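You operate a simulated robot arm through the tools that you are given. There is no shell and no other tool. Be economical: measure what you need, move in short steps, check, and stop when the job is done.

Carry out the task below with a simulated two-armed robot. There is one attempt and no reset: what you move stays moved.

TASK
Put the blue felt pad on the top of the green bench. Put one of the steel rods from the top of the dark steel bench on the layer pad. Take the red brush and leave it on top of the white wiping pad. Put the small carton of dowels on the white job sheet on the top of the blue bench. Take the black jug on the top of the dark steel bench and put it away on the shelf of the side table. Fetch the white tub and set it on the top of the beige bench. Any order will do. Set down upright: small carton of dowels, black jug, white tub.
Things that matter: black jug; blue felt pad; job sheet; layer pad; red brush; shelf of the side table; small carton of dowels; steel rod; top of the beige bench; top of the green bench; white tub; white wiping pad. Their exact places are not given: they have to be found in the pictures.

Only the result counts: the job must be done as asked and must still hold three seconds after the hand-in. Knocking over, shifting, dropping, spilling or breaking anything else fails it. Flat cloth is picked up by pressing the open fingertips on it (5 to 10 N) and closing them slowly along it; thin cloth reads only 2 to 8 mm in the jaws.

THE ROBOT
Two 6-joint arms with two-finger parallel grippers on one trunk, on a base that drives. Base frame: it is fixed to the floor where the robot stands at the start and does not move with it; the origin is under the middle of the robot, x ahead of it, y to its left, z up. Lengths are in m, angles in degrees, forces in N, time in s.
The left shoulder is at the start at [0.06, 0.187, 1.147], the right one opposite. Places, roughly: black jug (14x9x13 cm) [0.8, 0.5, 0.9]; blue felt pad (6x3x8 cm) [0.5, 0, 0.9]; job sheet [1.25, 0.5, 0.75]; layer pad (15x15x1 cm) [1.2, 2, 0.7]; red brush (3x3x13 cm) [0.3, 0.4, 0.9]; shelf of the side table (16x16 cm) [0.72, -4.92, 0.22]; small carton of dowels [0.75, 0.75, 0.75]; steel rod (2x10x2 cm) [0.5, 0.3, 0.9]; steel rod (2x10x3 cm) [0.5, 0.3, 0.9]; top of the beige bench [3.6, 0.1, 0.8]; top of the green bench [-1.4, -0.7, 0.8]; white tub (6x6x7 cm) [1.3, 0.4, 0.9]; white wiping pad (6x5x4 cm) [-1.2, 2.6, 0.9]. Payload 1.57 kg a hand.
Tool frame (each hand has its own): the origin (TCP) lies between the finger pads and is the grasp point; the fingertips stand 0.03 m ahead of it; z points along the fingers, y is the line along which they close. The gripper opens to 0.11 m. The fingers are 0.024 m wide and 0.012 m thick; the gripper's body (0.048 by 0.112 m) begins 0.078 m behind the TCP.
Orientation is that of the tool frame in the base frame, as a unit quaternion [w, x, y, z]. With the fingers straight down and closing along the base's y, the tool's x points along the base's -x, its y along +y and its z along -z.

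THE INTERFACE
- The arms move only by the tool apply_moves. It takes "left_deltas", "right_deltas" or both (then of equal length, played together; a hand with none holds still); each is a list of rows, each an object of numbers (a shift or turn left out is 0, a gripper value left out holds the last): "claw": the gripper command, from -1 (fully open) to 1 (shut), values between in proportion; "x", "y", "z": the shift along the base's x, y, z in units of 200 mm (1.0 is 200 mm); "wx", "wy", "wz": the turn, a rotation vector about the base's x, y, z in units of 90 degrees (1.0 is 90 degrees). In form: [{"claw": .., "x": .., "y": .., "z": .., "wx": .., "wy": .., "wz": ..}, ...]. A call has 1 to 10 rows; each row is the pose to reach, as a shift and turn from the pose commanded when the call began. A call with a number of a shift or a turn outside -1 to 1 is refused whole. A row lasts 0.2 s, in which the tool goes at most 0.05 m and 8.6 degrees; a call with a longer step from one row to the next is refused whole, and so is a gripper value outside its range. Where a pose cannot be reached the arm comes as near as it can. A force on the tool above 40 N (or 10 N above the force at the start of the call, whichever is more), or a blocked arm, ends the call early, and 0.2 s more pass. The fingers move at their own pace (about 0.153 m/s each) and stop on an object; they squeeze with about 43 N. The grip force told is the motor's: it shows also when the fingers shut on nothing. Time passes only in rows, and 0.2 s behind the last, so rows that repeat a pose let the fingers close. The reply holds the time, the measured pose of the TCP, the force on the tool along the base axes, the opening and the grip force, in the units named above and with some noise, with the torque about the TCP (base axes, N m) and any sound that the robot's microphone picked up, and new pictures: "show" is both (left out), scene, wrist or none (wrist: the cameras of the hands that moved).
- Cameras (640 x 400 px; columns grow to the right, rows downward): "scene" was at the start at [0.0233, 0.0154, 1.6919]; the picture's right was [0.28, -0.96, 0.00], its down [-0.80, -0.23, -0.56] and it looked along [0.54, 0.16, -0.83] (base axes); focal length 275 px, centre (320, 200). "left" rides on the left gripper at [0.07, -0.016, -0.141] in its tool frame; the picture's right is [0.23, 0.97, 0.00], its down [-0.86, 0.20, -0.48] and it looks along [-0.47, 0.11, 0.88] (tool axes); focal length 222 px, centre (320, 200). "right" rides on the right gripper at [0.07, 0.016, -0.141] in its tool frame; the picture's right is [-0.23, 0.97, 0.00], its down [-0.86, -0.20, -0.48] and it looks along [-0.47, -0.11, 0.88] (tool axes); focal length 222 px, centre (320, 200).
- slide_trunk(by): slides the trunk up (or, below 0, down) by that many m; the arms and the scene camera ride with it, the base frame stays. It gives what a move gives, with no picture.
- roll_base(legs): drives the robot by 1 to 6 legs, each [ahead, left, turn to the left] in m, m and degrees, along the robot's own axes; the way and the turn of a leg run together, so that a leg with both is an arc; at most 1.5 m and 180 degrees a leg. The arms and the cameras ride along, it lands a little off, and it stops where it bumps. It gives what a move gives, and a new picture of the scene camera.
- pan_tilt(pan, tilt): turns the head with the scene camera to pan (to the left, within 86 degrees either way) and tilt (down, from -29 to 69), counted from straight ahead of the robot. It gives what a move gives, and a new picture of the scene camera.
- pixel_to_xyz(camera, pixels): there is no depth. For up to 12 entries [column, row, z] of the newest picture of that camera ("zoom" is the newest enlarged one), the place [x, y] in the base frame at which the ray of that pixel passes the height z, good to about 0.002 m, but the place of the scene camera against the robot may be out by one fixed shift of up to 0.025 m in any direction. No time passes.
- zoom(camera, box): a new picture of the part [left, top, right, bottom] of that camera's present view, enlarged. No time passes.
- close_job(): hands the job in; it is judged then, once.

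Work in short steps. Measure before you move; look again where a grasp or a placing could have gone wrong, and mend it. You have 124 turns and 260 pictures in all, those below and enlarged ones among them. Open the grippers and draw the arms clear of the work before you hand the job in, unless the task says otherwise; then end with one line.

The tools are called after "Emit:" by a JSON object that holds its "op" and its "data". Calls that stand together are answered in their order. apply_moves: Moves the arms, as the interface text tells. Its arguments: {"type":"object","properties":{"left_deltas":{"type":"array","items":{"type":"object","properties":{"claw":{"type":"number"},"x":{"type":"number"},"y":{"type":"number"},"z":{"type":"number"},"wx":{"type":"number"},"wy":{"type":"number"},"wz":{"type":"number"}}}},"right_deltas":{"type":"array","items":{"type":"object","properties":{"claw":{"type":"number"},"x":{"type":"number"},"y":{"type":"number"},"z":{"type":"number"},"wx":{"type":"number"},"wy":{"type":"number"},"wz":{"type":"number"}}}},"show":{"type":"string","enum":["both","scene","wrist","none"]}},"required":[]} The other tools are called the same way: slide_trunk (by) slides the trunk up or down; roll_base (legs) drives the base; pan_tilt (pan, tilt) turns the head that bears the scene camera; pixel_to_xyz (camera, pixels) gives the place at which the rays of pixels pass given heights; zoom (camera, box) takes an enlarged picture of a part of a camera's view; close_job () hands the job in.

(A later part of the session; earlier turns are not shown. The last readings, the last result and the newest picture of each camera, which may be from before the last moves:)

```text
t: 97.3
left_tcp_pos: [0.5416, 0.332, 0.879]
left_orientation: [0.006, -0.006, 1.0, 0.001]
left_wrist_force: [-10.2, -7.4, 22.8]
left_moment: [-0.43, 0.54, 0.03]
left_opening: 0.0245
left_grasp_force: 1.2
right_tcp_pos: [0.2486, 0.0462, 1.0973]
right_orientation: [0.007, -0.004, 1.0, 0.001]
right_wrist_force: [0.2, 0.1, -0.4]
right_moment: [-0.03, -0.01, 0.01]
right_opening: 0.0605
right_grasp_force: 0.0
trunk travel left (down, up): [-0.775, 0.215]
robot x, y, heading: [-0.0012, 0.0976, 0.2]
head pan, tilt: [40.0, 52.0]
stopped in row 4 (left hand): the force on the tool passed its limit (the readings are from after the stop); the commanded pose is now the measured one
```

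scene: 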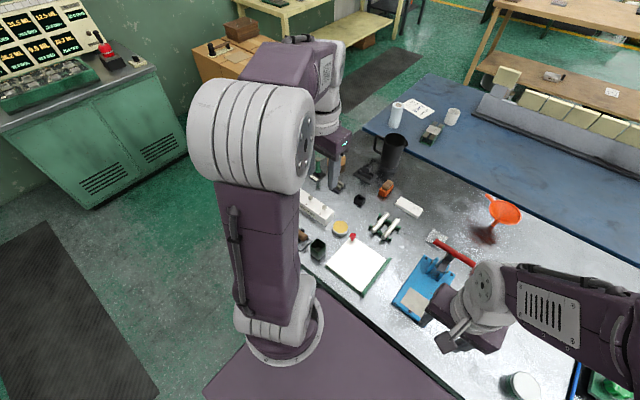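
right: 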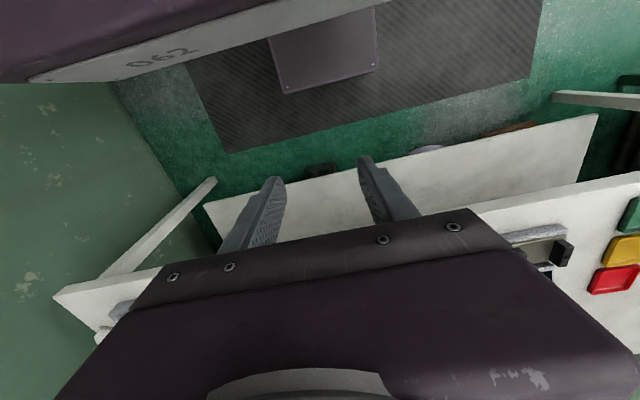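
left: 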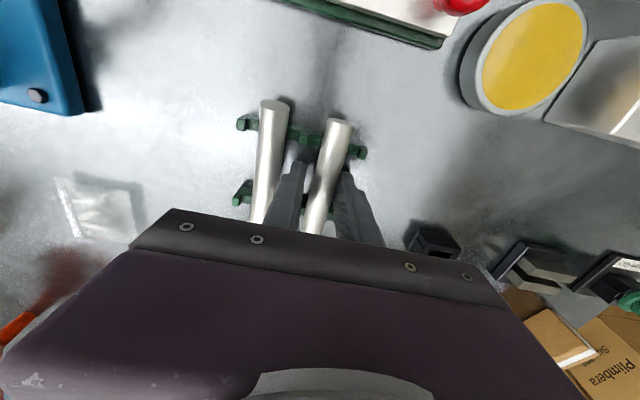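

Something stopped the descent 6 mm early (finger near the rack). This height suffices; I ease up 2 mm and close.

Emit:
{"op": "apply_moves", "data": {"left_deltas": [{"z": 0.015, "claw": 0.5}, {"z": 0.015, "claw": 0.6}, {"z": 0.015, "claw": 1}, {"z": 0.015, "claw": 1}, {"z": 0.015, "claw": 1}], "show": "wrist"}}

Emit:
{"op": "zoom", "data": {"camera": "left", "box": [220, 80, 400, 240]}}

```text
t: 98.5
left_tcp_pos: [0.544, 0.3349, 0.8798]
left_orientation: [0.007, -0.005, 1.0, 0.002]
left_wrist_force: [0.4, -0.2, 10.8]
left_moment: [-0.14, -0.16, 0.03]
left_opening: 0.0174
left_grasp_force: 32.4
right_tcp_pos: [0.2504, 0.0477, 1.0955]
right_orientation: [0.004, -0.004, 1.0, 0.001]
right_wrist_force: [-0.3, 0.8, 0.7]
right_moment: [-0.03, 0.02, -0.01]
right_opening: 0.0606
right_grasp_force: 0.0
trunk travel left (down, up): [-0.775, 0.215]
robot x, y, heading: [-0.0046, 0.0991, 0.5]
head pan, tilt: [40.0, 52.0]
```

left: 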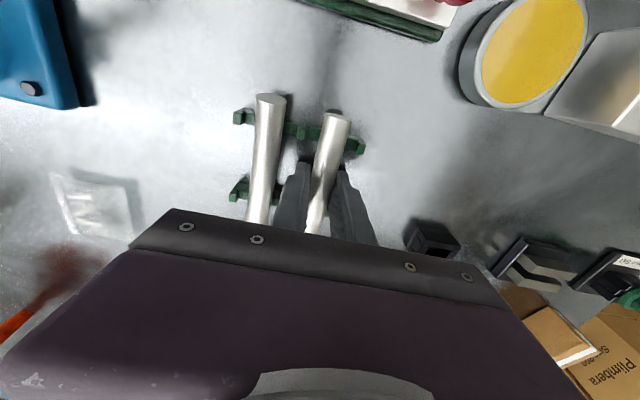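

```text
2.50 times, centred on (310, 160) of left
```

zoom: 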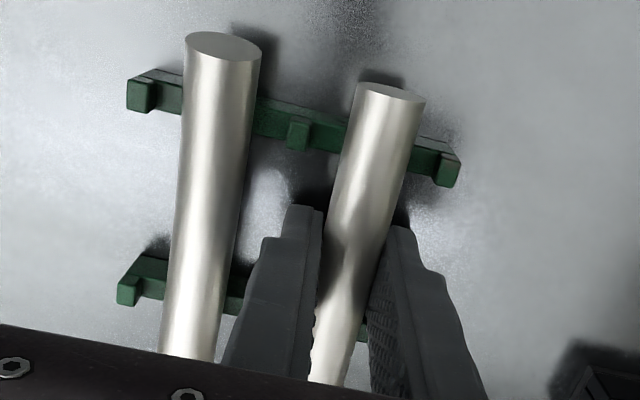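

Gripped (17 mm). I lift straight up and draw back.

Emit:
{"op": "apply_moves", "data": {"left_deltas": [{"z": 0.05}, {"z": 0.15}, {"z": 0.35}, {"z": 0.55}, {"z": 0.75}, {"z": 0.95}, {"z": 1.0, "x": -0.2}, {"z": 1.0, "x": -0.4}, {"z": 1.0, "x": -0.6}, {"z": 1.0, "x": -0.8}]}}

```text
t: 100.7
left_tcp_pos: [0.3826, 0.3359, 1.0793]
left_orientation: [0.007, -0.004, 1.0, -0.001]
left_wrist_force: [-0.6, -0.2, -2.2]
left_moment: [-0.02, -0.01, -0.01]
left_opening: 0.0171
left_grasp_force: 32.1
right_tcp_pos: [0.2503, 0.0479, 1.0974]
right_orientation: [0.005, -0.005, 1.0, -0.001]
right_wrist_force: [-0.2, -0.2, -0.3]
right_moment: [-0.02, -0.01, 0.0]
right_opening: 0.0604
right_grasp_force: 0.1
trunk travel left (down, up): [-0.775, 0.215]
robot x, y, heading: [0.001, 0.1003, 0.3]
head pan, tilt: [40.0, 52.0]
```

scene: 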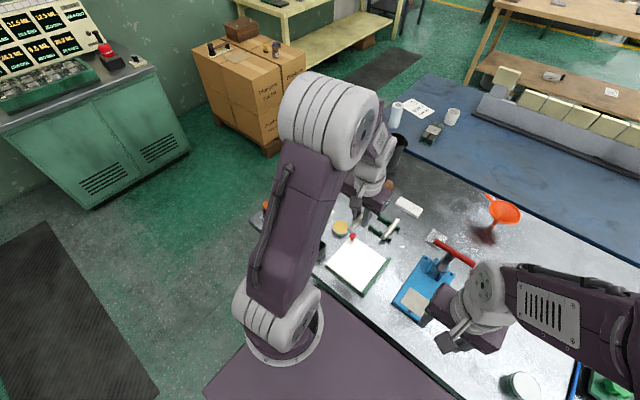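
left: 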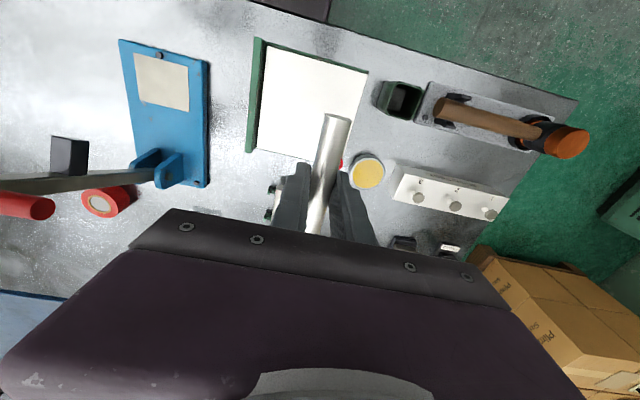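

Rod held. I drive round into the left aisle to face the carton stack with the layer pad.

Emit:
{"op": "roll_base", "data": {"legs": [[-0.35, 0, 0], [0, 1.35, 0], [0.85, 0, 0]]}}

Emit:
{"op": "pan_tilt", "data": {"pan": 30, "tilt": 50}}

```text
t: 113.4
left_tcp_pos: [0.8602, 1.7083, 1.0788]
left_orientation: [0.006, -0.012, 1.0, 0.0]
left_wrist_force: [0.3, 0.5, -2.5]
left_moment: [0.02, -0.02, 0.0]
left_opening: 0.0173
left_grasp_force: 32.0
right_tcp_pos: [0.7308, 1.4199, 1.0955]
right_orientation: [0.005, -0.011, 1.0, 0.001]
right_wrist_force: [-0.5, -0.2, -0.8]
right_moment: [0.0, 0.0, -0.02]
right_opening: 0.0604
right_grasp_force: 0.0
trunk travel left (down, up): [-0.775, 0.215]
robot x, y, heading: [0.4757, 1.4678, 1.2]
head pan, tilt: [40.0, 52.0]
```

scene: 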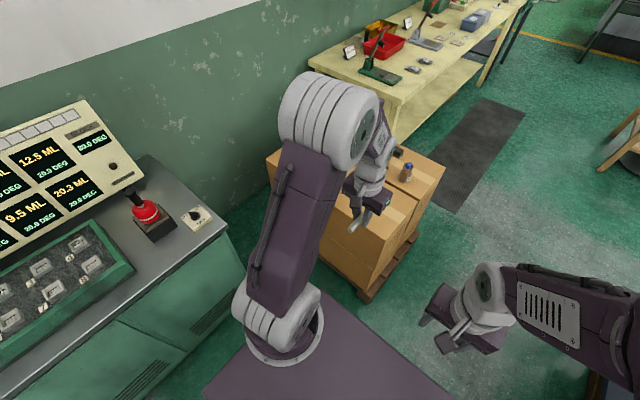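

```text
t: 114.2
left_tcp_pos: [0.8596, 1.7089, 1.0788]
left_orientation: [0.005, -0.011, 1.0, 0.0]
left_wrist_force: [-0.5, 0.0, -1.6]
left_moment: [-0.02, 0.0, 0.01]
left_opening: 0.0172
left_grasp_force: 32.8
right_tcp_pos: [0.7317, 1.4201, 1.0959]
right_orientation: [0.004, -0.011, 1.0, 0.001]
right_wrist_force: [-0.4, -0.1, -0.3]
right_moment: [0.03, 0.0, 0.01]
right_opening: 0.0604
right_grasp_force: 0.0
trunk travel left (down, up): [-0.775, 0.215]
robot x, y, heading: [0.4787, 1.4717, 1.0]
head pan, tilt: [30.0, 50.0]
```

scene: 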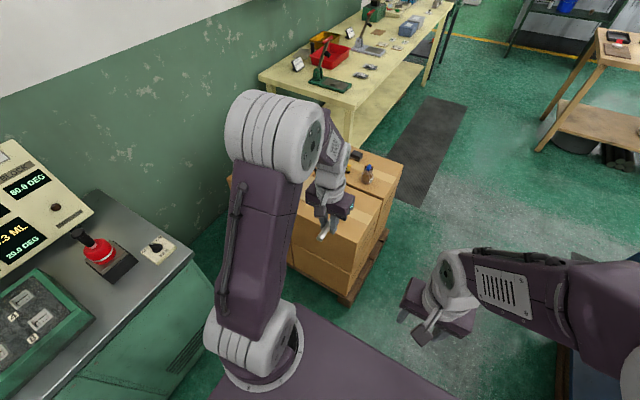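

The arm hides the stack; I look through the left wrist camera.

Emit:
{"op": "zoom", "data": {"camera": "left", "box": [0, 0, 640, 400]}}

```text
1.00 times, centred on (320, 200) of left
```

zoom: 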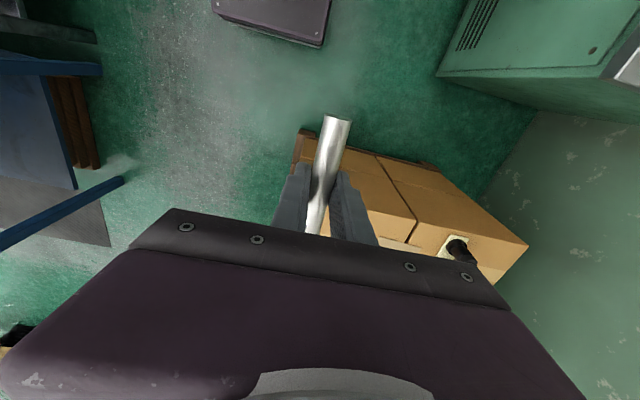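

I drive nearer (ahead 0.17, left 0.22) so the left camera sees the top of the stack.

Emit:
{"op": "roll_base", "data": {"legs": [[0.17, 0.22, 0]]}}

Emit:
{"op": "zoom", "data": {"camera": "left", "box": [0, 0, 640, 400]}}

```text
t: 116.1
left_tcp_pos: [1.0232, 1.9301, 1.0799]
left_orientation: [0.005, -0.01, 1.0, 0.002]
left_wrist_force: [0.4, 0.0, -2.4]
left_moment: [0.0, -0.03, -0.05]
left_opening: 0.0173
left_grasp_force: 32.0
right_tcp_pos: [0.8941, 1.6418, 1.0963]
right_orientation: [0.005, -0.011, 1.0, 0.001]
right_wrist_force: [-0.2, 0.0, -1.0]
right_moment: [-0.02, -0.02, -0.02]
right_opening: 0.0603
right_grasp_force: 0.0
trunk travel left (down, up): [-0.775, 0.215]
robot x, y, heading: [0.638, 1.6891, 1.2]
head pan, tilt: [30.0, 50.0]
```

scene: 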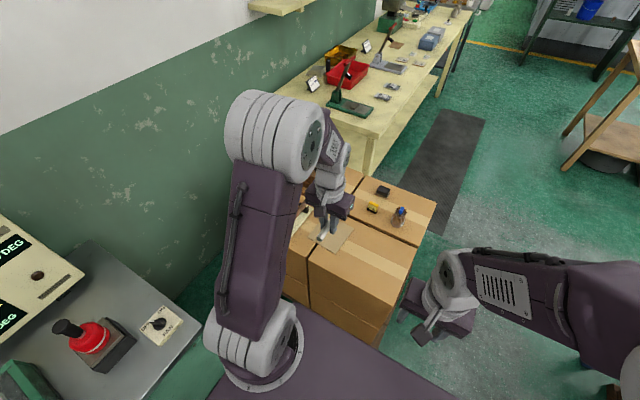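

```text
1.00 times, centred on (320, 200) of left
```

zoom: 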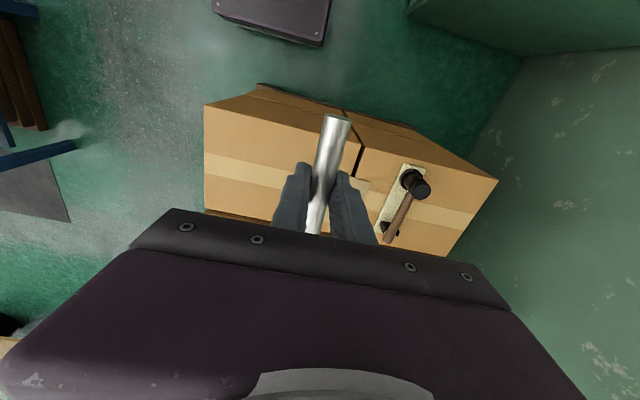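

The layer pad shows in the scene near (338,240). I zoom in and measure.

Emit:
{"op": "zoom", "data": {"camera": "scene", "box": [270, 180, 450, 300]}}

Emit:
{"op": "pixel_to_xyz", "data": {"camera": "scene", "pixels": [[354, 235, 0.7], [337, 252, 0.7], [416, 247, 0.7], [308, 262, 0.7], [320, 242, 0.7]]}}

```text
3.33 times, centred on (360, 240) of scene
```

zoom: 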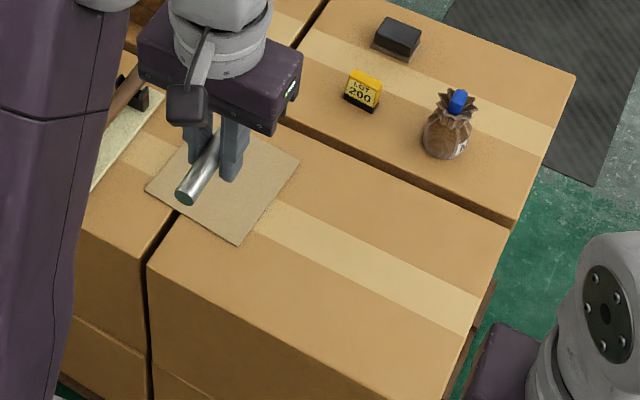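

```text
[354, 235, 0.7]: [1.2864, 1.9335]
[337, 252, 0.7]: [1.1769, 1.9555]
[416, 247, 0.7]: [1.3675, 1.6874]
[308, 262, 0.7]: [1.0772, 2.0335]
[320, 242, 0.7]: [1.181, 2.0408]
```

Pad corners: right (353.4,228), bottom (335.4,252.9), left (308.1,236.1). I find the height at which its sides are 15 cm.

Emit:
{"op": "pixel_to_xyz", "data": {"camera": "scene", "pixels": [[353.4, 228, 0.7], [335.4, 252.9, 0.7], [308.1, 236.1, 0.7], [353.4, 228, 0.65], [335.4, 252.9, 0.65], [308.1, 236.1, 0.65], [330.7, 232, 0.7], [330.7, 232, 0.65], [330.7, 232, 0.75]]}}

```text
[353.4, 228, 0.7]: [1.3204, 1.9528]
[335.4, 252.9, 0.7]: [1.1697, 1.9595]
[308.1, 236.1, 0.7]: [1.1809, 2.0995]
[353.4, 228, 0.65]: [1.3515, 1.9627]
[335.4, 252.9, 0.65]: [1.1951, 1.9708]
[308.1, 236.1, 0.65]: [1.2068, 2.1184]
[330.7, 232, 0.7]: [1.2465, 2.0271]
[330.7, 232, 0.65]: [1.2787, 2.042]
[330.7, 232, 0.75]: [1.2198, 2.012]
```

Layer pad centre ≈(1.245,2.027), top z≈0.69, axis-aligned. I drive 0.11 m ahead and 0.08 left for reach.

Emit:
{"op": "roll_base", "data": {"legs": [[0.11, 0.08, 0]]}}

Emit:
{"op": "zoom", "data": {"camera": "scene", "box": [270, 180, 450, 300]}}

Emit:
{"op": "zoom", "data": {"camera": "left", "box": [160, 40, 520, 260]}}

```text
t: 117.4
left_tcp_pos: [1.1305, 2.0138, 1.0801]
left_orientation: [0.006, -0.009, 1.0, 0.001]
left_wrist_force: [-0.3, 0.6, -1.4]
left_moment: [0.0, -0.04, -0.01]
left_opening: 0.0176
left_grasp_force: 32.4
right_tcp_pos: [1.0003, 1.7252, 1.0959]
right_orientation: [0.006, -0.01, 1.0, 0.0]
right_wrist_force: [0.3, -0.8, 1.0]
right_moment: [0.02, -0.03, 0.0]
right_opening: 0.0604
right_grasp_force: 0.1
trunk travel left (down, up): [-0.775, 0.215]
robot x, y, heading: [0.7514, 1.7762, 1.1]
head pan, tilt: [30.0, 50.0]
```

scene: 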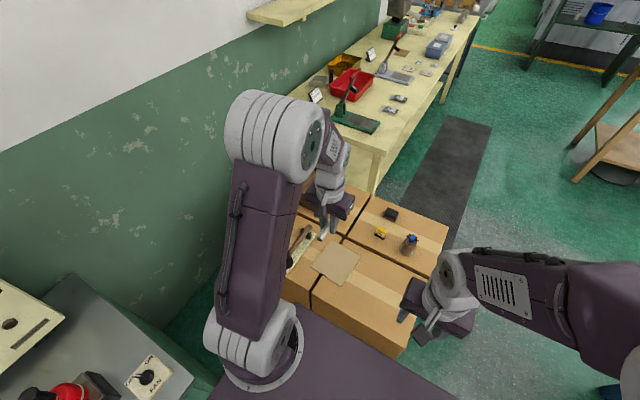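

```text
3.33 times, centred on (360, 240) of scene
```

zoom: 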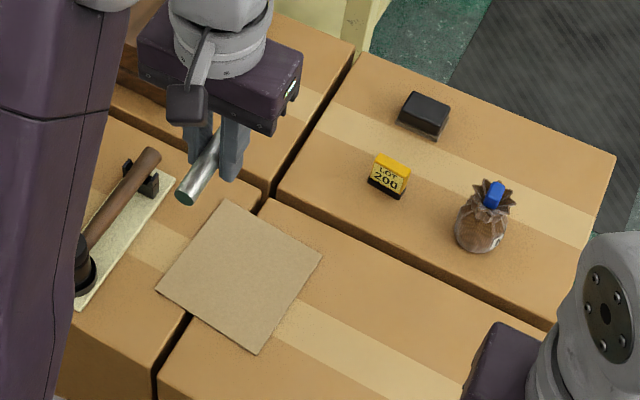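

```text
1.78 times, centred on (340, 150) of left
```

zoom: 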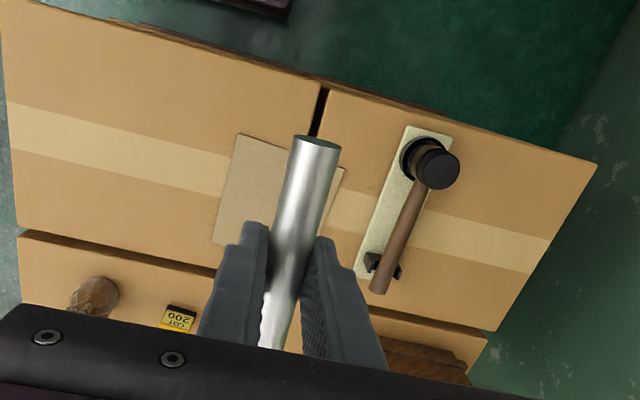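

All pad corners are visible now; I compute them from both cameras (the zoom being the left camera).

Emit:
{"op": "pixel_to_xyz", "data": {"camera": "zoom", "pixels": [[240, 133, 0.69], [344, 170, 0.69], [212, 243, 0.69], [240, 133, 0.66], [344, 170, 0.66], [212, 243, 0.66]]}}

Emit:
{"op": "pixel_to_xyz", "data": {"camera": "scene", "pixels": [[335.7, 262.5, 0.69], [332.1, 239.4, 0.69], [360.3, 255.9, 0.69], [341.1, 285.9, 0.69], [311.1, 266.4, 0.69], [335.7, 262.5, 0.66]]}}

```text
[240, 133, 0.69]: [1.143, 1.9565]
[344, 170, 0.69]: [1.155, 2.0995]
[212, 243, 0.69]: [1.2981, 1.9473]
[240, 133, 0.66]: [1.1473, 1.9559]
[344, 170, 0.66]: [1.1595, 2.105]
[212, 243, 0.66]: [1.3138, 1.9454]
```

```text
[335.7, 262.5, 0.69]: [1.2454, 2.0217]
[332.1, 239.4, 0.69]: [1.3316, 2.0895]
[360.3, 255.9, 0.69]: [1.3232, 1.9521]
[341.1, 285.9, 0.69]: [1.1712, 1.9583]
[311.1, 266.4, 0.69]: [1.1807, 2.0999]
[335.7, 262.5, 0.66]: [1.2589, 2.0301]
```

The wrist camera puts the pad centre at (1.226,2.023). I move over it and lower to TCP 0.76.

Emit:
{"op": "apply_moves", "data": {"left_deltas": [{"x": 0.24, "y": 0.03}, {"x": 0.478, "y": 0.046}, {"x": 0.478, "y": 0.046, "z": -0.24}, {"x": 0.478, "y": 0.046, "z": -0.48}, {"x": 0.478, "y": 0.046, "z": -0.72}, {"x": 0.478, "y": 0.046, "z": -0.96}, {"x": 0.478, "y": 0.046, "z": -1.0}], "show": "none"}}

Emit:
{"op": "apply_moves", "data": {"left_deltas": [{"z": -0.2}, {"z": -0.45}, {"z": -0.6}, {"z": -0.6}]}}

Emit:
{"op": "zoom", "data": {"camera": "left", "box": [200, 80, 440, 260]}}

```text
t: 119.0
left_tcp_pos: [1.227, 2.0242, 0.8787]
left_orientation: [0.006, -0.011, 1.0, 0.0]
left_wrist_force: [-0.4, -0.8, -2.0]
left_moment: [-0.01, -0.01, 0.0]
left_opening: 0.0174
left_grasp_force: 32.2
right_tcp_pos: [1.0041, 1.7265, 1.0954]
right_orientation: [0.006, -0.01, 1.0, 0.0]
right_wrist_force: [-0.9, -0.5, 0.1]
right_moment: [-0.03, 0.02, 0.0]
right_opening: 0.0604
right_grasp_force: 0.0
trunk travel left (down, up): [-0.775, 0.215]
robot x, y, heading: [0.7464, 1.7756, 1.4]
head pan, tilt: [30.0, 50.0]
```

```text
t: 120.0
left_tcp_pos: [1.2283, 2.024, 0.759]
left_orientation: [0.006, -0.01, 1.0, 0.001]
left_wrist_force: [0.4, 0.3, -2.1]
left_moment: [0.02, 0.01, -0.01]
left_opening: 0.0173
left_grasp_force: 31.9
right_tcp_pos: [1.0035, 1.7261, 1.0961]
right_orientation: [0.004, -0.011, 1.0, -0.001]
right_wrist_force: [0.5, 0.7, 0.5]
right_moment: [-0.01, 0.01, -0.02]
right_opening: 0.0604
right_grasp_force: 0.0
trunk travel left (down, up): [-0.775, 0.215]
robot x, y, heading: [0.7521, 1.7758, 0.9]
head pan, tilt: [30.0, 50.0]
```

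scene: 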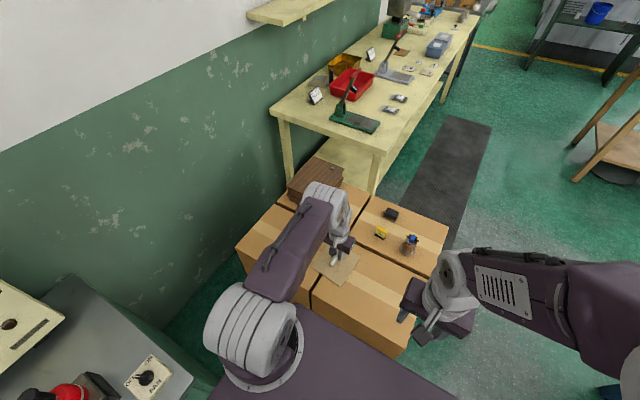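
left: 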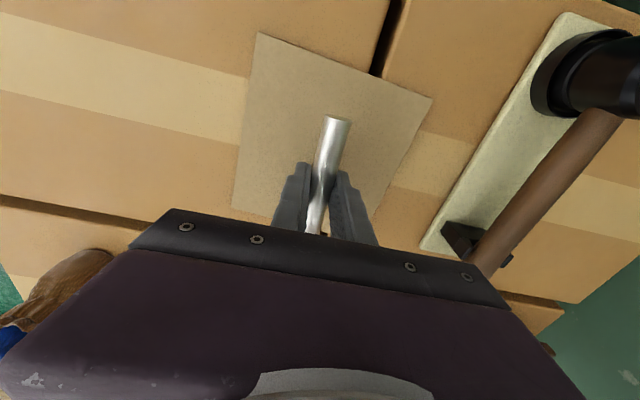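

```text
2.22 times, centred on (320, 170) of left
```

zoom: 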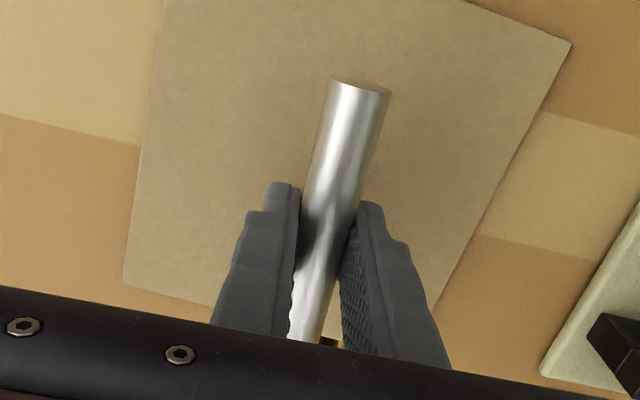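

I verify the pad corners at this closer view.

Emit:
{"op": "pixel_to_xyz", "data": {"camera": "left", "pixels": [[258, 32, 0.69], [432, 98, 0.69], [230, 208, 0.69], [375, 215, 0.69], [258, 32, 0.67], [432, 98, 0.67], [230, 208, 0.67]]}}

```text
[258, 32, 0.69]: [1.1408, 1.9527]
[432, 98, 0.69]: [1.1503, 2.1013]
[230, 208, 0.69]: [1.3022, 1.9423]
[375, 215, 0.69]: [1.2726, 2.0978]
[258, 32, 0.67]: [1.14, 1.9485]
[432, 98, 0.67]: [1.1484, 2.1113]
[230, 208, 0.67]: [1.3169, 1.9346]
```

Centred. I lower in small steps until the fingertips meet the pad.

Emit:
{"op": "apply_moves", "data": {"left_deltas": [{"z": -0.05}, {"z": -0.1}, {"z": -0.13}, {"z": -0.16}, {"z": -0.18}, {"z": -0.2}], "show": "none"}}

```text
t: 120.9
left_tcp_pos: [1.227, 2.0238, 0.7374]
left_orientation: [0.009, -0.01, 1.0, 0.003]
left_wrist_force: [-15.9, -1.0, 40.4]
left_moment: [-0.1, 0.81, 0.02]
left_opening: 0.0171
left_grasp_force: 32.0
right_tcp_pos: [0.9974, 1.7227, 1.096]
right_orientation: [0.007, -0.01, 1.0, 0.001]
right_wrist_force: [0.4, -0.2, -0.5]
right_moment: [0.01, 0.03, 0.01]
right_opening: 0.0606
right_grasp_force: 0.0
trunk travel left (down, up): [-0.775, 0.215]
robot x, y, heading: [0.7526, 1.7759, 1.4]
head pan, tilt: [30.0, 50.0]
stopped in row 4 (left hand): the force on the tool passed its limit (the readings are from after the stop); the commanded pose is now the measured one
```

Contact. I raise 3 mm and open gradually.

Emit:
{"op": "apply_moves", "data": {"left_deltas": [{"z": 0.015}, {"z": 0.015}, {"z": 0.015, "claw": 0.64}, {"z": 0.015, "claw": 0.58}, {"z": 0.015, "claw": 0.5}, {"z": 0.015, "claw": 0.4}, {"z": 0.015, "claw": 0.4}], "show": "wrist"}}

```text
t: 122.5
left_tcp_pos: [1.2318, 2.0251, 0.7379]
left_orientation: [0.01, -0.01, 1.0, 0.001]
left_wrist_force: [0.6, 3.0, 19.3]
left_moment: [0.04, 0.24, -0.01]
left_opening: 0.026
left_grasp_force: 0.0
right_tcp_pos: [1.0008, 1.7262, 1.0961]
right_orientation: [0.006, -0.011, 1.0, 0.001]
right_wrist_force: [0.4, 0.0, -0.4]
right_moment: [0.0, 0.04, 0.0]
right_opening: 0.0603
right_grasp_force: 0.1
trunk travel left (down, up): [-0.775, 0.215]
robot x, y, heading: [0.7489, 1.7759, 1.1]
head pan, tilt: [30.0, 50.0]
```

left: 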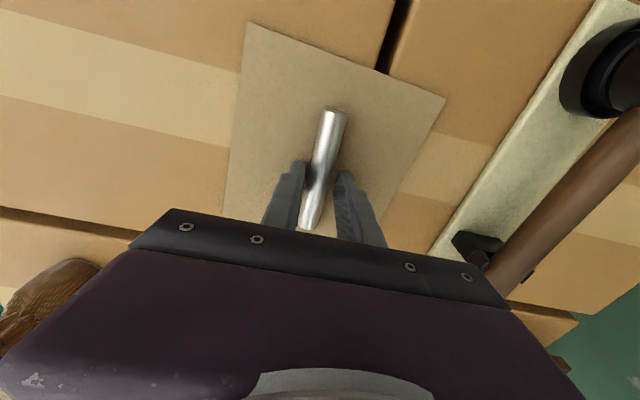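

The rod lies on the pad. I lift a little first, then open wider and rise.

Emit:
{"op": "apply_moves", "data": {"left_deltas": [{"z": 0.02}, {"z": 0.035}, {"z": 0.05, "claw": 0.35}, {"z": 0.1, "claw": 0.3}, {"z": 0.2}, {"z": 0.4}, {"z": 0.6}, {"z": 0.8}, {"z": 1.0}]}}

Emit:
{"op": "zoom", "data": {"camera": "left", "box": [160, 40, 520, 260]}}

```text
t: 124.5
left_tcp_pos: [1.2305, 2.0261, 0.9357]
left_orientation: [0.009, -0.011, 1.0, 0.002]
left_wrist_force: [0.2, 0.0, -0.8]
left_moment: [0.01, -0.01, 0.02]
left_opening: 0.0385
left_grasp_force: 0.0
right_tcp_pos: [1.0023, 1.7266, 1.0952]
right_orientation: [0.005, -0.01, 1.0, 0.002]
right_wrist_force: [0.4, -0.7, -0.1]
right_moment: [-0.01, 0.0, 0.01]
right_opening: 0.0606
right_grasp_force: 0.1
trunk travel left (down, up): [-0.775, 0.215]
robot x, y, heading: [0.7486, 1.7752, 1.0]
head pan, tilt: [30.0, 50.0]
```

scene: 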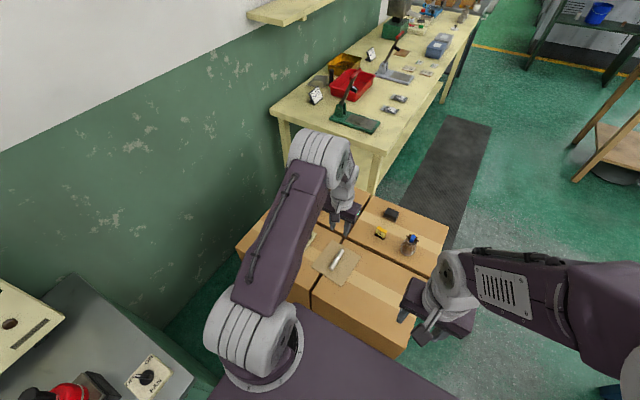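
left: 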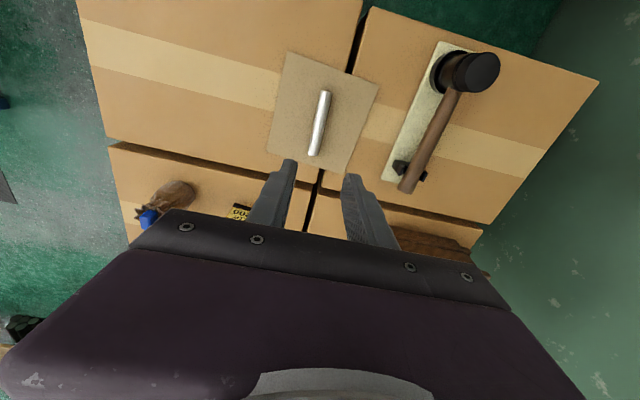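

```text
1.78 times, centred on (340, 150) of left
```

zoom: 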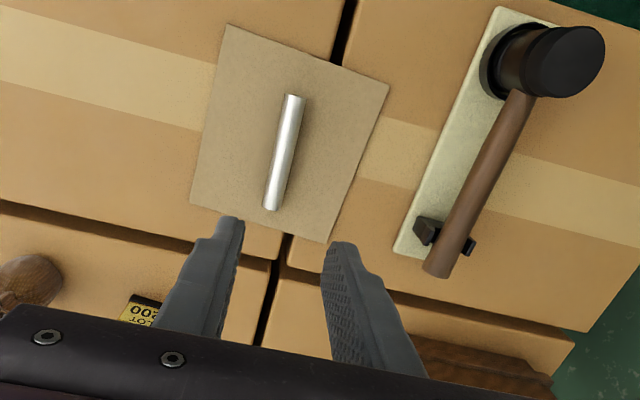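

The rod lies on the layer pad. I raise and retract the left arm, then back off and strafe right to the steel bench's left end, for the carton.

Emit:
{"op": "apply_moves", "data": {"left_deltas": [{"z": 0.24}, {"z": 0.48}, {"z": 0.7}, {"z": 0.75, "x": -0.2}, {"z": 0.75, "x": -0.4}, {"z": 0.75, "x": -0.6}, {"z": 0.75, "x": -0.8}, {"z": 0.75, "x": -0.9}], "show": "none"}}

Emit:
{"op": "roll_base", "data": {"legs": [[-0.35, 0, -1], [0, -0.62, 0]]}}

Emit:
{"op": "pan_tilt", "data": {"pan": -40, "tilt": 60}}

```text
t: 126.3
left_tcp_pos: [1.0502, 2.0266, 1.086]
left_orientation: [0.008, -0.011, 1.0, 0.001]
left_wrist_force: [0.2, 0.0, -0.1]
left_moment: [0.01, -0.03, -0.02]
left_opening: 0.0386
left_grasp_force: 0.0
right_tcp_pos: [1.0028, 1.7255, 1.0956]
right_orientation: [0.005, -0.011, 1.0, 0.0]
right_wrist_force: [0.2, -0.4, -0.1]
right_moment: [-0.03, -0.01, -0.01]
right_opening: 0.0605
right_grasp_force: 0.1
trunk travel left (down, up): [-0.775, 0.215]
robot x, y, heading: [0.7458, 1.7728, 1.2]
head pan, tilt: [30.0, 50.0]
```

```text
t: 131.7
left_tcp_pos: [0.7095, 1.3943, 1.0857]
left_orientation: [0.008, -0.002, 1.0, 0.0]
left_wrist_force: [-0.4, -0.3, 0.2]
left_moment: [-0.01, 0.0, 0.02]
left_opening: 0.0384
left_grasp_force: 0.1
right_tcp_pos: [0.6557, 1.097, 1.0966]
right_orientation: [0.005, -0.002, 1.0, 0.0]
right_wrist_force: [-0.2, -0.5, 0.1]
right_moment: [-0.01, 0.0, 0.03]
right_opening: 0.0604
right_grasp_force: 0.1
trunk travel left (down, up): [-0.775, 0.215]
robot x, y, heading: [0.4038, 1.1477, 0.1]
head pan, tilt: [30.0, 50.0]
```

scene: 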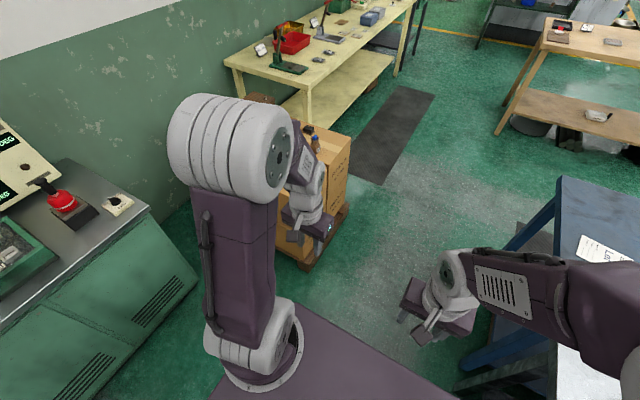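

```text
t: 133.1
left_tcp_pos: [0.7094, 1.3952, 1.0851]
left_orientation: [0.008, -0.001, 1.0, 0.001]
left_wrist_force: [1.1, 0.0, 1.0]
left_moment: [-0.01, -0.01, 0.02]
left_opening: 0.0385
left_grasp_force: 0.0
right_tcp_pos: [0.6558, 1.0954, 1.0956]
right_orientation: [0.005, -0.002, 1.0, 0.0]
right_wrist_force: [-0.1, -0.6, 0.5]
right_moment: [0.03, -0.02, 0.0]
right_opening: 0.0605
right_grasp_force: 0.0
trunk travel left (down, up): [-0.775, 0.215]
robot x, y, heading: [0.4002, 1.1469, 0.2]
head pan, tilt: [-40.0, 60.0]
```

scene: 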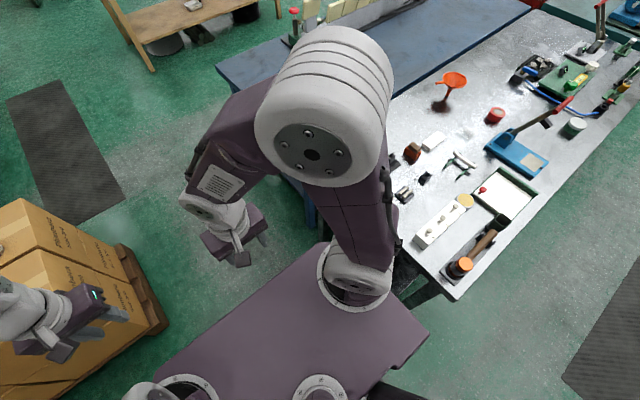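

I move the right hand over toward the carton's expected place (0.69,0.65), staying high, to see it with the wrist camera.

Emit:
{"op": "apply_moves", "data": {"right_deltas": [{"y": -0.24}, {"y": -0.48}, {"y": -0.72}, {"y": -0.96}, {"y": -1.0}], "show": "none"}}

Emit:
{"op": "apply_moves", "data": {"right_deltas": [{"y": -0.2, "x": -0.1}, {"y": -0.4, "x": -0.2}, {"y": -0.6, "x": -0.2}]}}

```text
t: 134.3
left_tcp_pos: [0.7091, 1.3951, 1.0864]
left_orientation: [0.008, -0.002, 1.0, 0.001]
left_wrist_force: [0.2, 0.3, -0.7]
left_moment: [-0.01, 0.01, -0.02]
left_opening: 0.0383
left_grasp_force: 0.1
right_tcp_pos: [0.6571, 0.8957, 1.0968]
right_orientation: [0.004, -0.001, 1.0, 0.0]
right_wrist_force: [-0.2, -0.6, 0.5]
right_moment: [-0.01, -0.01, 0.03]
right_opening: 0.0607
right_grasp_force: 0.2
right hand out of reach, approached as far as the arm can: row 2, 3
trunk travel left (down, up): [-0.775, 0.215]
robot x, y, heading: [0.4027, 1.1493, -0.0]
head pan, tilt: [-40.0, 60.0]
```

```text
t: 135.1
left_tcp_pos: [0.7091, 1.394, 1.0857]
left_orientation: [0.009, -0.002, 1.0, 0.001]
left_wrist_force: [-0.4, 0.3, 0.3]
left_moment: [0.03, 0.0, 0.0]
left_opening: 0.0385
left_grasp_force: 0.0
right_tcp_pos: [0.6162, 0.7739, 1.0955]
right_orientation: [0.004, -0.002, 1.0, 0.001]
right_wrist_force: [0.1, 0.9, -0.6]
right_moment: [0.04, 0.0, 0.0]
right_opening: 0.0607
right_grasp_force: 0.1
trunk travel left (down, up): [-0.775, 0.215]
robot x, y, heading: [0.4045, 1.149, 0.3]
head pan, tilt: [-40.0, 60.0]
```

scene: 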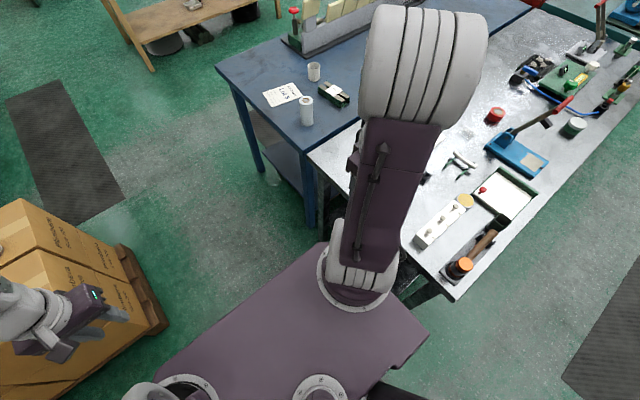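
right: 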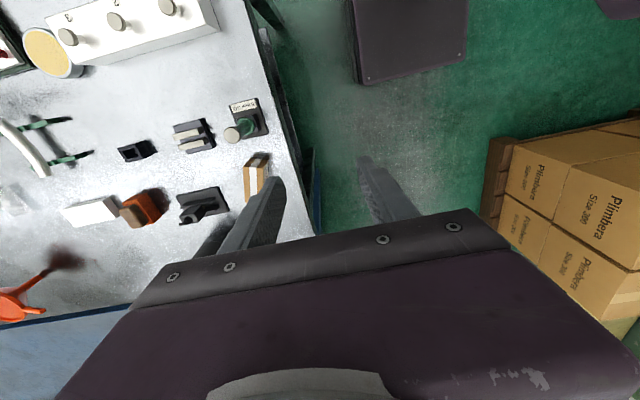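

The carton shows in the right picture at (257,176). I zoom and measure.

Emit:
{"op": "zoom", "data": {"camera": "right", "box": [190, 90, 350, 240]}}

Emit:
{"op": "pixel_to_xyz", "data": {"camera": "right", "pixels": [[257, 176, 0.87], [257, 176, 0.85], [220, 205, 0.87]]}}

```text
2.67 times, centred on (270, 165) of right
```

zoom: 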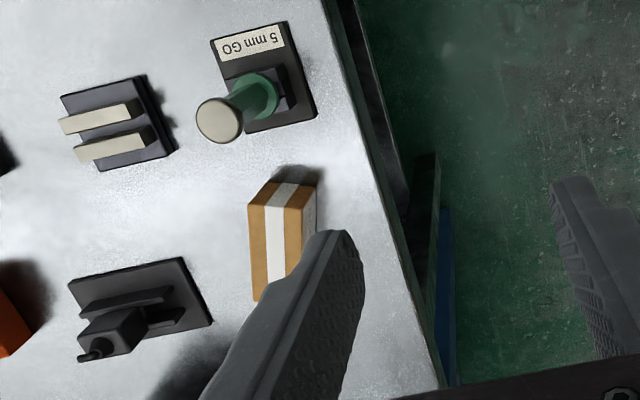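

```text
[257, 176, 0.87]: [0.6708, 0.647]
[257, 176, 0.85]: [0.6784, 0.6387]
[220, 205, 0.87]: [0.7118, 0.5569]
```

I move the hand above the carton for a cleaner view.

Emit:
{"op": "apply_moves", "data": {"right_deltas": [{"y": -0.2, "x": 0.0, "claw": -1}, {"y": -0.4, "x": 0.0}, {"y": -0.6, "x": 0.0}, {"y": -0.62, "x": 0.1}]}}

Emit:
{"op": "zoom", "data": {"camera": "right", "box": [230, 80, 410, 230]}}

```text
t: 136.1
left_tcp_pos: [0.7098, 1.3944, 1.0866]
left_orientation: [0.008, -0.003, 1.0, 0.001]
left_wrist_force: [0.2, 0.0, -0.1]
left_moment: [0.0, 0.01, -0.03]
left_opening: 0.0385
left_grasp_force: 0.1
right_tcp_pos: [0.635, 0.6519, 1.0961]
right_orientation: [0.004, -0.001, 1.0, 0.0]
right_wrist_force: [-0.2, -0.3, -0.7]
right_moment: [0.0, 0.04, -0.03]
right_opening: 0.11
right_grasp_force: 0.0
trunk travel left (down, up): [-0.775, 0.215]
robot x, y, heading: [0.403, 1.1498, -0.0]
head pan, tilt: [-40.0, 60.0]
```

scene: 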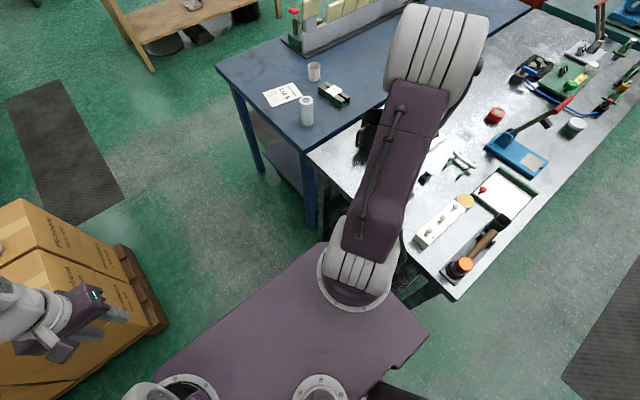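
right: 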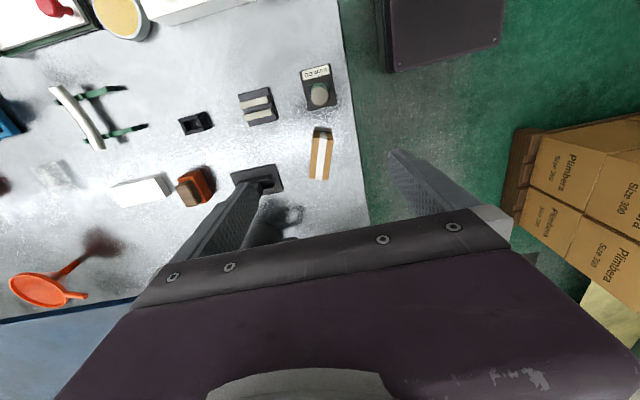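

```text
2.67 times, centred on (320, 155) of right
```

zoom: 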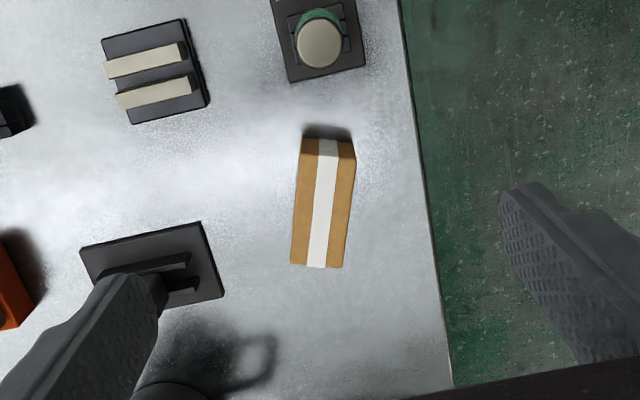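

I compute the carton's top corners at several heights.

Emit:
{"op": "pixel_to_xyz", "data": {"camera": "right", "pixels": [[312.5, 139, 0.87], [333, 140, 0.87], [328.6, 180, 0.87], [308.7, 179.4, 0.87], [320.7, 159.6, 0.87], [320.7, 159.6, 0.89], [313, 132, 0.83], [332, 133, 0.83]]}}

Emit:
{"op": "pixel_to_xyz", "data": {"camera": "scene", "pixels": [[307, 122, 0.83], [281, 95, 0.83], [314, 78, 0.83], [262, 93, 0.83], [300, 94, 0.83], [215, 67, 0.83], [308, 140, 0.83], [455, 300, 0.83], [250, 170, 0.0]]}}

Emit:
{"op": "zoom", "data": {"camera": "scene", "box": [200, 40, 380, 180]}}

```text
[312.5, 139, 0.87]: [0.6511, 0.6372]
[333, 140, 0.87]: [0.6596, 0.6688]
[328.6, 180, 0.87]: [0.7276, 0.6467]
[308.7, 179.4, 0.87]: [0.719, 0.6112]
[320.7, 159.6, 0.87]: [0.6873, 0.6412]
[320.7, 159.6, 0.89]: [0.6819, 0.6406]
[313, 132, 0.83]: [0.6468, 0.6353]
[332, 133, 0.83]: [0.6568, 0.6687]
```

```text
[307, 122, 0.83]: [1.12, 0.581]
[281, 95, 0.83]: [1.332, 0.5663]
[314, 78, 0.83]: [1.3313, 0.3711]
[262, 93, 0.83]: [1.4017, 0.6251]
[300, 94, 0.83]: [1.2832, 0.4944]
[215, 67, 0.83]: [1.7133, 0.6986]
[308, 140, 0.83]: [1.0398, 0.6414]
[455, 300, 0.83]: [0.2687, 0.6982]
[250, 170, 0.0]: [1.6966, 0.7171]
```

```text
2.86 times, centred on (290, 110) of scene
```

zoom: 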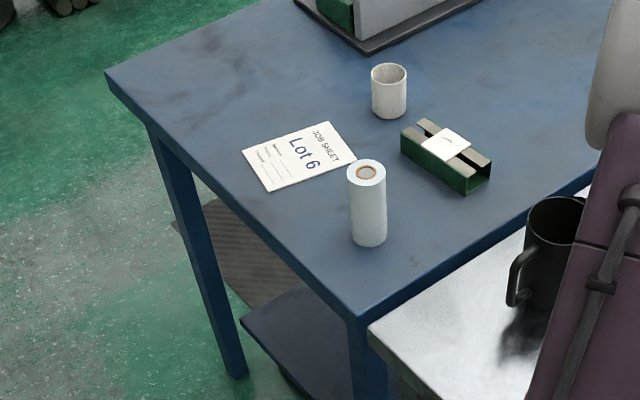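

Carton: top centre (0.688,0.641), 7×3.3 cm, rotated −19.5°, top z≈0.866. I rotate the hand to suit, half-close, and come above it.

Emit:
{"op": "apply_moves", "data": {"right_deltas": [{"x": 0.13, "y": -0.03, "wz": -0.08, "claw": 0.0}, {"x": 0.265, "y": -0.055, "wz": -0.16}, {"x": 0.265, "y": -0.055, "z": -0.22, "wz": -0.217}, {"x": 0.265, "y": -0.055, "z": -0.45, "wz": -0.217}, {"x": 0.265, "y": -0.055, "z": -0.7, "wz": -0.217}, {"x": 0.265, "y": -0.055, "z": -0.8, "wz": -0.217}], "show": "wrist"}}

Emit:
{"op": "zoom", "data": {"camera": "right", "box": [230, 80, 410, 230]}}

```text
t: 137.5
left_tcp_pos: [0.7082, 1.3933, 1.0861]
left_orientation: [0.009, -0.002, 1.0, 0.002]
left_wrist_force: [0.3, 0.5, -0.1]
left_moment: [0.02, 0.01, 0.03]
left_opening: 0.0385
left_grasp_force: 0.2
right_tcp_pos: [0.6878, 0.6408, 0.9349]
right_orientation: [0.005, 0.168, 0.986, -0.001]
right_wrist_force: [0.0, -0.7, -0.3]
right_moment: [-0.02, -0.02, 0.02]
right_opening: 0.0551
right_grasp_force: 0.1
trunk travel left (down, up): [-0.775, 0.215]
robot x, y, heading: [0.4018, 1.1498, 0.3]
head pan, tilt: [-40.0, 60.0]
```

right: 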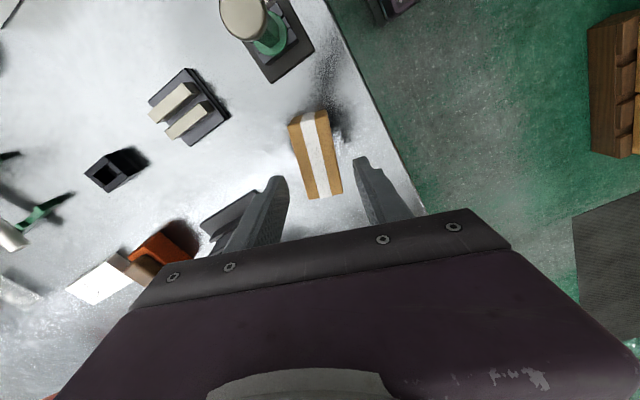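

```text
2.67 times, centred on (320, 155) of right
```

zoom: 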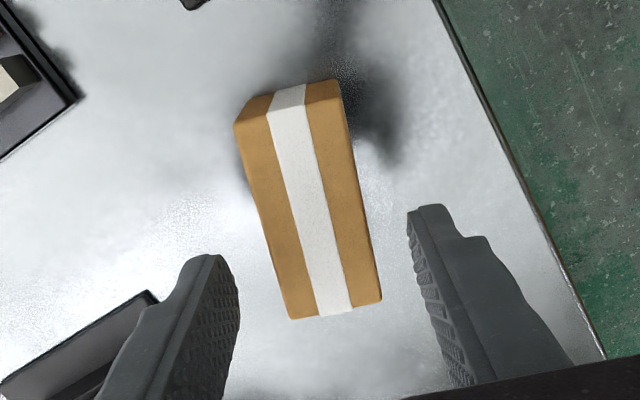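

I check the top corners again from here.

Emit:
{"op": "pixel_to_xyz", "data": {"camera": "zoom", "pixels": [[236, 126, 0.866], [340, 105, 0.866], [382, 300, 0.866], [290, 318, 0.866], [312, 212, 0.866], [265, 95, 0.826], [336, 80, 0.826]]}}

```text
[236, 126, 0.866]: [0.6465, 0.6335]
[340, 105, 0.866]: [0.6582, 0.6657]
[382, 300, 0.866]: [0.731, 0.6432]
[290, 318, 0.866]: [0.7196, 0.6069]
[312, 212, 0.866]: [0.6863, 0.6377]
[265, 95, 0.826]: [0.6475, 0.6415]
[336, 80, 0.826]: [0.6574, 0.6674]
```

Aligned; centre (0.689,0.638). I descend to TCP 0.868 and close.

Emit:
{"op": "apply_moves", "data": {"right_deltas": [{"y": -0.013, "z": -0.15}, {"y": -0.013, "z": -0.27}, {"y": -0.013, "z": -0.33}, {"y": -0.013, "z": -0.33, "claw": 0.4}, {"y": -0.013, "z": -0.33, "claw": 1}, {"y": -0.013, "z": -0.33, "claw": 1}, {"y": -0.013, "z": -0.33, "claw": 1}], "show": "wrist"}}

```text
t: 138.2
left_tcp_pos: [0.7076, 1.3967, 1.0858]
left_orientation: [0.009, -0.001, 1.0, 0.001]
left_wrist_force: [0.0, -0.4, -0.9]
left_moment: [0.03, 0.0, 0.04]
left_opening: 0.0384
left_grasp_force: 0.1
right_tcp_pos: [0.6882, 0.6393, 0.8802]
right_orientation: [0.006, 0.168, 0.986, 0.0]
right_wrist_force: [-6.2, 3.7, 20.5]
right_moment: [0.77, 0.24, 0.12]
right_opening: 0.0554
right_grasp_force: 0.4
trunk travel left (down, up): [-0.775, 0.215]
robot x, y, heading: [0.4017, 1.1491, 0.2]
head pan, tilt: [-40.0, 60.0]
stopped in row 3 (right hand): the force on the tool passed its limit (the readings are from after the stop); the commanded pose is now the measured one
```

right: 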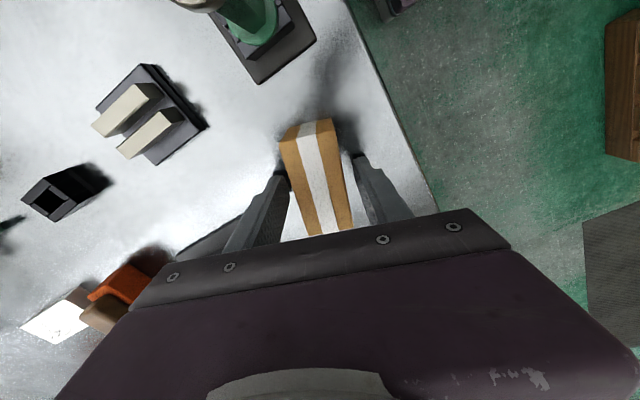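

The fingertips already touch the bench: its top is z≈0.85. I raise 3 mm and close.

Emit:
{"op": "apply_moves", "data": {"right_deltas": [{"z": 0.02}, {"z": 0.02, "claw": 0.4}, {"z": 0.02, "claw": 1}, {"z": 0.02, "claw": 1}, {"z": 0.02, "claw": 1}], "show": "wrist"}}

```text
t: 139.4
left_tcp_pos: [0.7084, 1.3941, 1.0864]
left_orientation: [0.009, -0.002, 1.0, 0.0]
left_wrist_force: [-0.2, 0.0, -1.0]
left_moment: [0.01, 0.02, 0.03]
left_opening: 0.0386
left_grasp_force: 0.0
right_tcp_pos: [0.6899, 0.636, 0.8821]
right_orientation: [0.006, 0.169, 0.986, -0.001]
right_wrist_force: [0.3, -0.5, 0.0]
right_moment: [0.0, 0.0, -0.02]
right_opening: 0.0335
right_grasp_force: 41.5
trunk travel left (down, up): [-0.775, 0.215]
robot x, y, heading: [0.4033, 1.1526, 0.1]
head pan, tilt: [-40.0, 60.0]
```

right: 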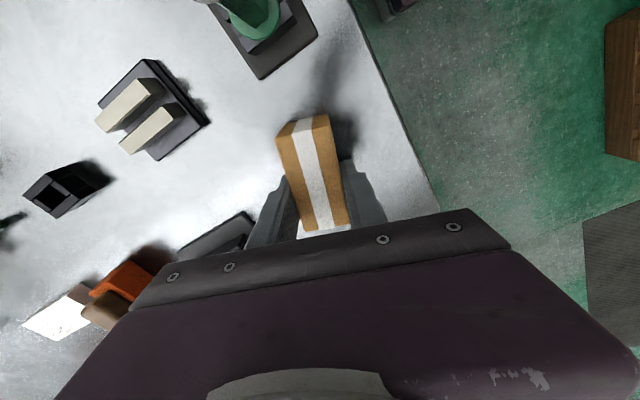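

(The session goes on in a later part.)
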